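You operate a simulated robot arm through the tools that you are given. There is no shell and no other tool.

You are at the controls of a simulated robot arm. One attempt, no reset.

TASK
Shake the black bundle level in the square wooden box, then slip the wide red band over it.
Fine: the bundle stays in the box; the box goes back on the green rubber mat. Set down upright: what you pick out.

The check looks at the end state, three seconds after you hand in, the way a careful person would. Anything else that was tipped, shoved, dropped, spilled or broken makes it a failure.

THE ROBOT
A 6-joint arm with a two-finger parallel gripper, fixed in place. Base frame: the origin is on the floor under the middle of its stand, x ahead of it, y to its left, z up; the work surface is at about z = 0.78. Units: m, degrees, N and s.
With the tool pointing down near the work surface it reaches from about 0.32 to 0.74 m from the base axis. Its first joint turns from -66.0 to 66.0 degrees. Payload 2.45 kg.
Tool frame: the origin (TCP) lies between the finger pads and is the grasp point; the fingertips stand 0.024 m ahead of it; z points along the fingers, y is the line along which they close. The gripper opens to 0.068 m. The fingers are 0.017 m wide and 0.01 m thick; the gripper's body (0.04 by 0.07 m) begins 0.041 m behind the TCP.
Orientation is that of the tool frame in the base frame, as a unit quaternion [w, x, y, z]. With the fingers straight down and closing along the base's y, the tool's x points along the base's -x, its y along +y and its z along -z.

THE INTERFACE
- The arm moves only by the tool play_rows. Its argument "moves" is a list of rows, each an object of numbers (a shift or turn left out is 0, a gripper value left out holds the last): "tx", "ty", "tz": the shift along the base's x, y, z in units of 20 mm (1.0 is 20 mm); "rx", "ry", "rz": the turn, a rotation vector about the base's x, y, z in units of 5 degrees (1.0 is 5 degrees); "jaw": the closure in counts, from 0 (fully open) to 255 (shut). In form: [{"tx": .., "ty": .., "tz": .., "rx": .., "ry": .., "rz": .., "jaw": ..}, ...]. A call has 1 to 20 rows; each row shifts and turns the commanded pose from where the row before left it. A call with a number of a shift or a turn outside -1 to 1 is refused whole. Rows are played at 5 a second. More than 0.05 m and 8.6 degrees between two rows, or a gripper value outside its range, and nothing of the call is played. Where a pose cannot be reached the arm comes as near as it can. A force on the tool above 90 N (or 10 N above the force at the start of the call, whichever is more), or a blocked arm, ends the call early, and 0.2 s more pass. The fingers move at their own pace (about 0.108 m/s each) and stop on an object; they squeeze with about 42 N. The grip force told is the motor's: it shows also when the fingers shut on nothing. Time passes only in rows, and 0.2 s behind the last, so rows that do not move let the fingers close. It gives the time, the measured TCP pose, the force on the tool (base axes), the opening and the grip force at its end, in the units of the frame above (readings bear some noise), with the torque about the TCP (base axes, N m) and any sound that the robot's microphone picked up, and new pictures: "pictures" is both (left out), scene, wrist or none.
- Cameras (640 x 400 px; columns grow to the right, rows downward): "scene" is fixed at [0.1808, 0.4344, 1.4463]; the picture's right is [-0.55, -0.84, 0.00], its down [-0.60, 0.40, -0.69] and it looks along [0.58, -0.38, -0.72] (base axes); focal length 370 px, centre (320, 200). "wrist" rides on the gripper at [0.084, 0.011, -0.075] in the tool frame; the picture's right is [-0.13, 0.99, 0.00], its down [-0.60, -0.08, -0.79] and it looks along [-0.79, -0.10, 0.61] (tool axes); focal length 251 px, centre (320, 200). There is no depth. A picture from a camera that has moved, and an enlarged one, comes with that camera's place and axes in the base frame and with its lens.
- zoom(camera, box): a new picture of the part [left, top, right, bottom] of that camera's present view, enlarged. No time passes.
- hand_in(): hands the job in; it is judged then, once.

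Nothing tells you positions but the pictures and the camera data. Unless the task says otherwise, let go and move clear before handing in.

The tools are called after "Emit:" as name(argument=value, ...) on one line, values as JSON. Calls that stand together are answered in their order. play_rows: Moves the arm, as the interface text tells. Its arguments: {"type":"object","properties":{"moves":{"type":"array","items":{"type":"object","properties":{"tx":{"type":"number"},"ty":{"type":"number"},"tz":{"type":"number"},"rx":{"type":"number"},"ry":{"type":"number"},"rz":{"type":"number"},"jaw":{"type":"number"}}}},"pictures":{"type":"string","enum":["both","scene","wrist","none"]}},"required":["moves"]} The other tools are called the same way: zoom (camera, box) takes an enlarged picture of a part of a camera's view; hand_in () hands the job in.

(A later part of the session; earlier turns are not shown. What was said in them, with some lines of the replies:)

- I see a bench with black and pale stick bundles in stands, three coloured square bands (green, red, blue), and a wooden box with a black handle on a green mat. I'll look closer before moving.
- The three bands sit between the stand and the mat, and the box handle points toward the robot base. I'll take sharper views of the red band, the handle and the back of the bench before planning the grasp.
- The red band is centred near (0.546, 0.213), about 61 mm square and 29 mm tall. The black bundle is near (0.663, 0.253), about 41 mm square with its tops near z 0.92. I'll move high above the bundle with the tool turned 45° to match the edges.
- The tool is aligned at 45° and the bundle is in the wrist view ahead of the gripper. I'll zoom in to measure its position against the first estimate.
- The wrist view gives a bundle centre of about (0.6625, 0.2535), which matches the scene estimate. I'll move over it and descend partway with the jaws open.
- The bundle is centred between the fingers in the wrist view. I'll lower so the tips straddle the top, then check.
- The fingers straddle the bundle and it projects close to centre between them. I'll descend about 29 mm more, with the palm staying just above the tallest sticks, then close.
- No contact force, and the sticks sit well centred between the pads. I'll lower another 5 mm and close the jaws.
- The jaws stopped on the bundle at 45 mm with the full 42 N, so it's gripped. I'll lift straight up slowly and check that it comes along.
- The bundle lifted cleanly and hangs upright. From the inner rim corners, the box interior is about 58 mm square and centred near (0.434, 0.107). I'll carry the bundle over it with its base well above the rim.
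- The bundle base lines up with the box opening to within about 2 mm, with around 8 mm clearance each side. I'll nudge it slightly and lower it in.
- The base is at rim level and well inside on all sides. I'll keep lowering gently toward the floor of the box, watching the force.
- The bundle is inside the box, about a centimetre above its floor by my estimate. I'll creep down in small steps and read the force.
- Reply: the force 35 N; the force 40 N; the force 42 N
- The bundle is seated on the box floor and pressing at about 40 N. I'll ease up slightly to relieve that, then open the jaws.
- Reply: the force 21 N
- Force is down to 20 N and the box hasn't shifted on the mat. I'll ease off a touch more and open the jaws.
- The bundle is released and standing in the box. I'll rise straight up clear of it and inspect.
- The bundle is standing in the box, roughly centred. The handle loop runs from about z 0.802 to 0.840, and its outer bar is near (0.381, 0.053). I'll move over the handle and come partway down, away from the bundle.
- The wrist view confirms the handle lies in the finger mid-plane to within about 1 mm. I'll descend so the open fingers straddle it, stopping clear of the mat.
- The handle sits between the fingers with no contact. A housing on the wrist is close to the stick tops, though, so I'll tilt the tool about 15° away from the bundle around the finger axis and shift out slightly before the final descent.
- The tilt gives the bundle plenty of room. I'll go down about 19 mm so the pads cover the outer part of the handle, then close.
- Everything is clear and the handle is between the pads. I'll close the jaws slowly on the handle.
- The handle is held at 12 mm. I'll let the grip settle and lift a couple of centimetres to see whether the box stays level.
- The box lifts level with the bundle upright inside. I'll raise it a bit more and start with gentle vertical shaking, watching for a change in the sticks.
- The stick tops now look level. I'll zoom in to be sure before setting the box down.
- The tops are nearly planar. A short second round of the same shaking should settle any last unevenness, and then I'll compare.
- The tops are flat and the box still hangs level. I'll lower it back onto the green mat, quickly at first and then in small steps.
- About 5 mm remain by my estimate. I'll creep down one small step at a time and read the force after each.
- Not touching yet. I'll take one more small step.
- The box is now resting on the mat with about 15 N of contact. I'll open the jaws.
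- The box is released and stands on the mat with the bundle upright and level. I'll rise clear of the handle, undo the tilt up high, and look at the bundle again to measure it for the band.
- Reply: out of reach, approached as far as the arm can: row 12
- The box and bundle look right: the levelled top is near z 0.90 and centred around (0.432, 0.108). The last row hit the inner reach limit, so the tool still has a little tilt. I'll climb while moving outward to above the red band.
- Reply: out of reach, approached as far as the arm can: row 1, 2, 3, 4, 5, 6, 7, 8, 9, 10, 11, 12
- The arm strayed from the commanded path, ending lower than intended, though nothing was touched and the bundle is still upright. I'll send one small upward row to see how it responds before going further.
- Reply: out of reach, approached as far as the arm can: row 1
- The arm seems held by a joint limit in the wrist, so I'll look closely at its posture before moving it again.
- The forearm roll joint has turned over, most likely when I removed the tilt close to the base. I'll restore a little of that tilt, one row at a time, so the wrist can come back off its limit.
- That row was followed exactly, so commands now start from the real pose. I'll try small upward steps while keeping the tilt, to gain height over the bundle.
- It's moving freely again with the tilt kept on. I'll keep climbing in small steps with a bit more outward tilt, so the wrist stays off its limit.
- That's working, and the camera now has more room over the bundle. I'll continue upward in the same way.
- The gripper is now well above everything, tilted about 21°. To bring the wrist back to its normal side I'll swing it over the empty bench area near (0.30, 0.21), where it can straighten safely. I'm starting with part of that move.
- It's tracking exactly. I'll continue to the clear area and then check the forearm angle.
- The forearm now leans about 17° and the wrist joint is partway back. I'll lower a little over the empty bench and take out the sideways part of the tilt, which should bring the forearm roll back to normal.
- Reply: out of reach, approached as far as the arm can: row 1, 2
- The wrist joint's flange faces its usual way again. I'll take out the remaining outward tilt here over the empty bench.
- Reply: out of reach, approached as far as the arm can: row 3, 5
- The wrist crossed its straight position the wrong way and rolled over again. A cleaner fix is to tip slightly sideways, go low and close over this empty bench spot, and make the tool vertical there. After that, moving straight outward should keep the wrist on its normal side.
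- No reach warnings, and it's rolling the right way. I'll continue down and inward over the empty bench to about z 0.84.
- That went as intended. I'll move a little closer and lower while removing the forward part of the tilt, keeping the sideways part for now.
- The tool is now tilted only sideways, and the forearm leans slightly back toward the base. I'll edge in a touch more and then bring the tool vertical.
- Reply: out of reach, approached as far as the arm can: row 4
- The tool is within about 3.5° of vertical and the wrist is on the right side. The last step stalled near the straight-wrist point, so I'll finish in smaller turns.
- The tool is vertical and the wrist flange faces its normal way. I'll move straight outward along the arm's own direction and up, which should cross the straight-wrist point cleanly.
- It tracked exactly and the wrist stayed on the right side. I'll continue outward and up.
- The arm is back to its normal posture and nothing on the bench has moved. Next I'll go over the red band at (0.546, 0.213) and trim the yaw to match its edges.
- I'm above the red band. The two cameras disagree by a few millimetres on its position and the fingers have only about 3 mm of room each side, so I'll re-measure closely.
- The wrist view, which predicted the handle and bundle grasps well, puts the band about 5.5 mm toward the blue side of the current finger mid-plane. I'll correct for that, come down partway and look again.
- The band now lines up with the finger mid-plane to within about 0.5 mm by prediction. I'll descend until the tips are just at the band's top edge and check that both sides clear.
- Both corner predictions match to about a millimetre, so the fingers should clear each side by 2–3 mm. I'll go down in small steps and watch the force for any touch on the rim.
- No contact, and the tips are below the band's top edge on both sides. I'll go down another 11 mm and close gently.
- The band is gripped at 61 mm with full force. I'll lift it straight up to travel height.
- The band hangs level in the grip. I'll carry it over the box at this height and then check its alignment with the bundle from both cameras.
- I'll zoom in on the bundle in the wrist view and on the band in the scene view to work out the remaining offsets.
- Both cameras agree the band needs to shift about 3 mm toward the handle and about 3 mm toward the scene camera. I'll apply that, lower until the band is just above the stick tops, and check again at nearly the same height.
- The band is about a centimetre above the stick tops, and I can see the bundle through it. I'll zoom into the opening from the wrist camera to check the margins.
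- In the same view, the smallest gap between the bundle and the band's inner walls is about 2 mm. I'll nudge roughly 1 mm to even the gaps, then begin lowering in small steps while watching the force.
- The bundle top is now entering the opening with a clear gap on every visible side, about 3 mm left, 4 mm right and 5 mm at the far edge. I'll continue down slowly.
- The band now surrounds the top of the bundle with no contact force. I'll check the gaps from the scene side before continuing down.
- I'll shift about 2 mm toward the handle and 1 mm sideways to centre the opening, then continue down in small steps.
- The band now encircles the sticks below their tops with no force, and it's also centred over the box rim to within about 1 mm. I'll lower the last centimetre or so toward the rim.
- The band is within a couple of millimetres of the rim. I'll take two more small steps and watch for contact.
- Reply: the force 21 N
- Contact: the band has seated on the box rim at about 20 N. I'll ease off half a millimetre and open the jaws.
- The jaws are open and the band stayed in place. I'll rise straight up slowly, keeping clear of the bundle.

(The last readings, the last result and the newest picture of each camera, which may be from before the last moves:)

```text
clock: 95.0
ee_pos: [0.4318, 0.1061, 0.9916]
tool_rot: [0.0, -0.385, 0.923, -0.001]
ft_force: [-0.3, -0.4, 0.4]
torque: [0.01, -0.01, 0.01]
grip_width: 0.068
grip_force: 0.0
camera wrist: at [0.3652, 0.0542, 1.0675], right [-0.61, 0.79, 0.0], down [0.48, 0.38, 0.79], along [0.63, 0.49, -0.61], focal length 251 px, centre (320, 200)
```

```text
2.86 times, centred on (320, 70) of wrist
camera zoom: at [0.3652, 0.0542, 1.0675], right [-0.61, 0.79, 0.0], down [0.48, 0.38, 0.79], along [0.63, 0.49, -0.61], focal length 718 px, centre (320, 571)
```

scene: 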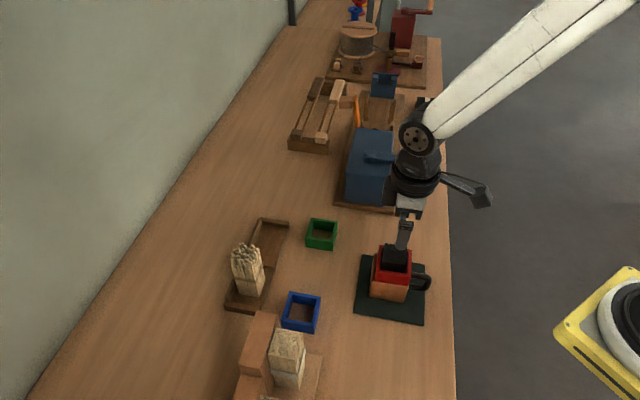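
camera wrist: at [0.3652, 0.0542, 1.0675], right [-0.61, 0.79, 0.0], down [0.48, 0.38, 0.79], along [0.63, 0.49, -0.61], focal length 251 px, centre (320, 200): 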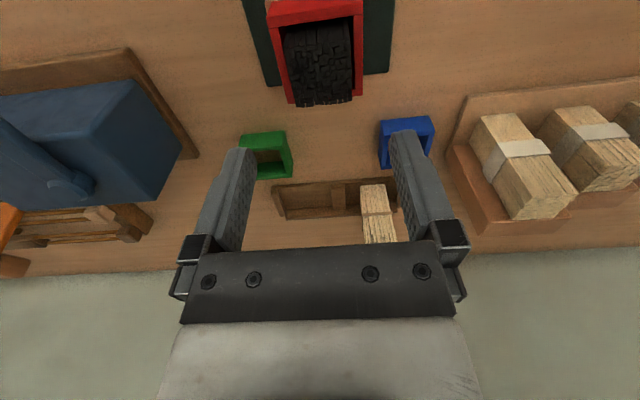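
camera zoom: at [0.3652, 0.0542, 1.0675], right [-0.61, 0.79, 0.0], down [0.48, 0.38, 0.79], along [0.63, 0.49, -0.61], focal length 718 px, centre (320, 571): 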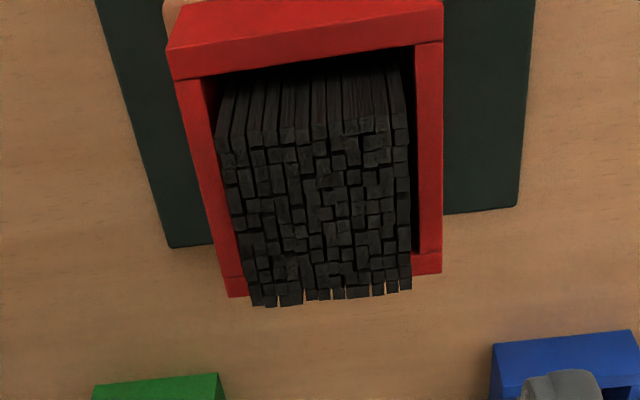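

The red band sits level on the box rim around the bundle, and the stick tops are flat. I'll move the gripper up and away, then inspect everything once more.

Emit:
play_rows(moves=[{"tz": 0.8}, {"tz": 0.8}, {"tz": 0.8}, {"tz": 0.8}, {"tx": 0.7, "ty": -0.3}, {"tx": 0.8, "ty": -0.5}, {"tx": 0.8, "ty": -0.5}, {"tx": 0.8, "ty": -0.5}, {"tx": 0.6, "ty": -0.5}, {}, {}], pictures="both")

Emit:
zoom(camera="scene", box=[350, 220, 440, 320])

Emit:
zoom(camera="scene", box=[366, 236, 420, 286])

Emit:
zoom(camera="scene", box=[200, 180, 460, 400])

```text
clock: 97.4
ee_pos: [0.5051, 0.0586, 1.0553]
tool_rot: [0.0, -0.386, 0.923, -0.002]
ft_force: [-0.3, 0.9, 0.3]
torque: [-0.01, -0.02, 0.02]
grip_width: 0.0679
grip_force: 0.1
camera wrist: at [0.4391, 0.0066, 1.1312], right [-0.61, 0.79, 0.0], down [0.48, 0.38, 0.79], along [0.63, 0.49, -0.61], focal length 251 px, centre (320, 200)
```

scene: 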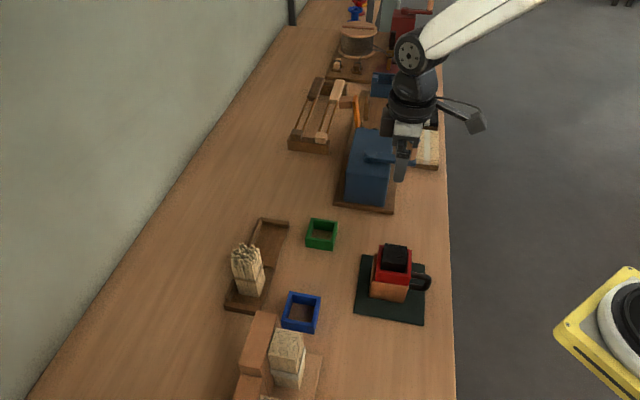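
wrist: 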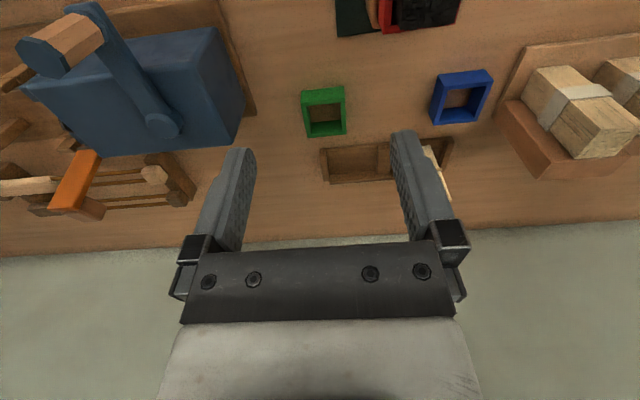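

```text
4.00 times, centred on (395, 270) of scene
camera zoom: at [0.1808, 0.4344, 1.4463], right [-0.55, -0.84, 0.0], down [-0.6, 0.4, -0.69], along [0.58, -0.38, -0.72], focal length 1480 px, centre (20, -80)
```

zoom: 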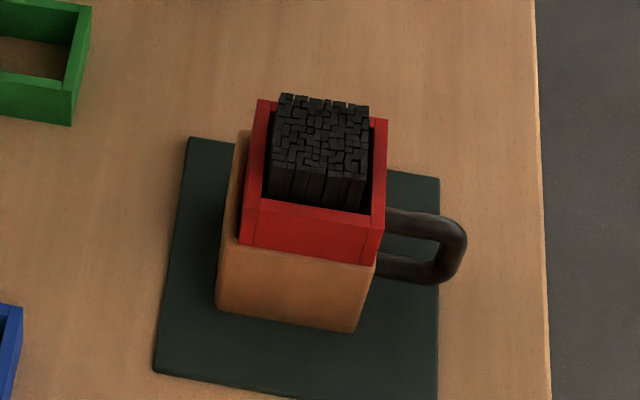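

```text
8.00 times, centred on (393, 261) of scene
camera zoom: at [0.1808, 0.4344, 1.4463], right [-0.55, -0.84, 0.0], down [-0.6, 0.4, -0.69], along [0.58, -0.38, -0.72], focal length 2960 px, centre (-264, -288)
```

zoom: 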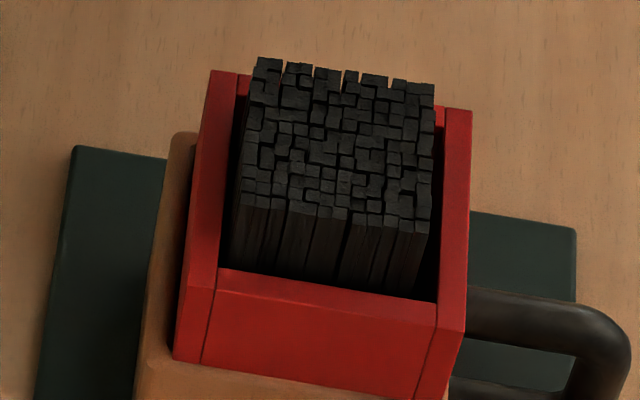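

```text
1.82 times, centred on (330, 290) of scene
camera zoom: at [0.1808, 0.4344, 1.4463], right [-0.55, -0.84, 0.0], down [-0.6, 0.4, -0.69], along [0.58, -0.38, -0.72], focal length 673 px, centre (302, 36)
```

zoom: 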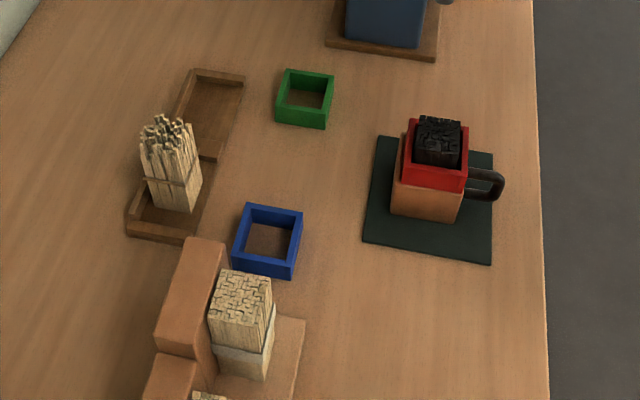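

The black bundle stands level in the square box on the green mat, the red band is seated around it on the rim, and everything else is where it was. The gripper is open and clear, so I'm handing in.

Emit:
hand_in()

```text
The job is handed in.
```

The job is handed in, and I don't have the check's result yet. In my last look:

- **Bundle:** the black bundle stands upright in the square wooden box with its tops shaken level.
- **Red band:** it is around the bundle, resting on the box rim.
- **Box:** it is back on the green mat.
- **Everything else:** nothing on the bench looked moved or tipped.
- **Gripper:** it is open and clear of the work.

After I released the box handle, the arm's wrist rolled over near its reach limit. That took the gripper low past the bundle on a path I hadn't planned. The forces stayed near zero, and the bundle and box looked undisturbed afterward. I freed the wrist over an empty part of the bench before placing the band.
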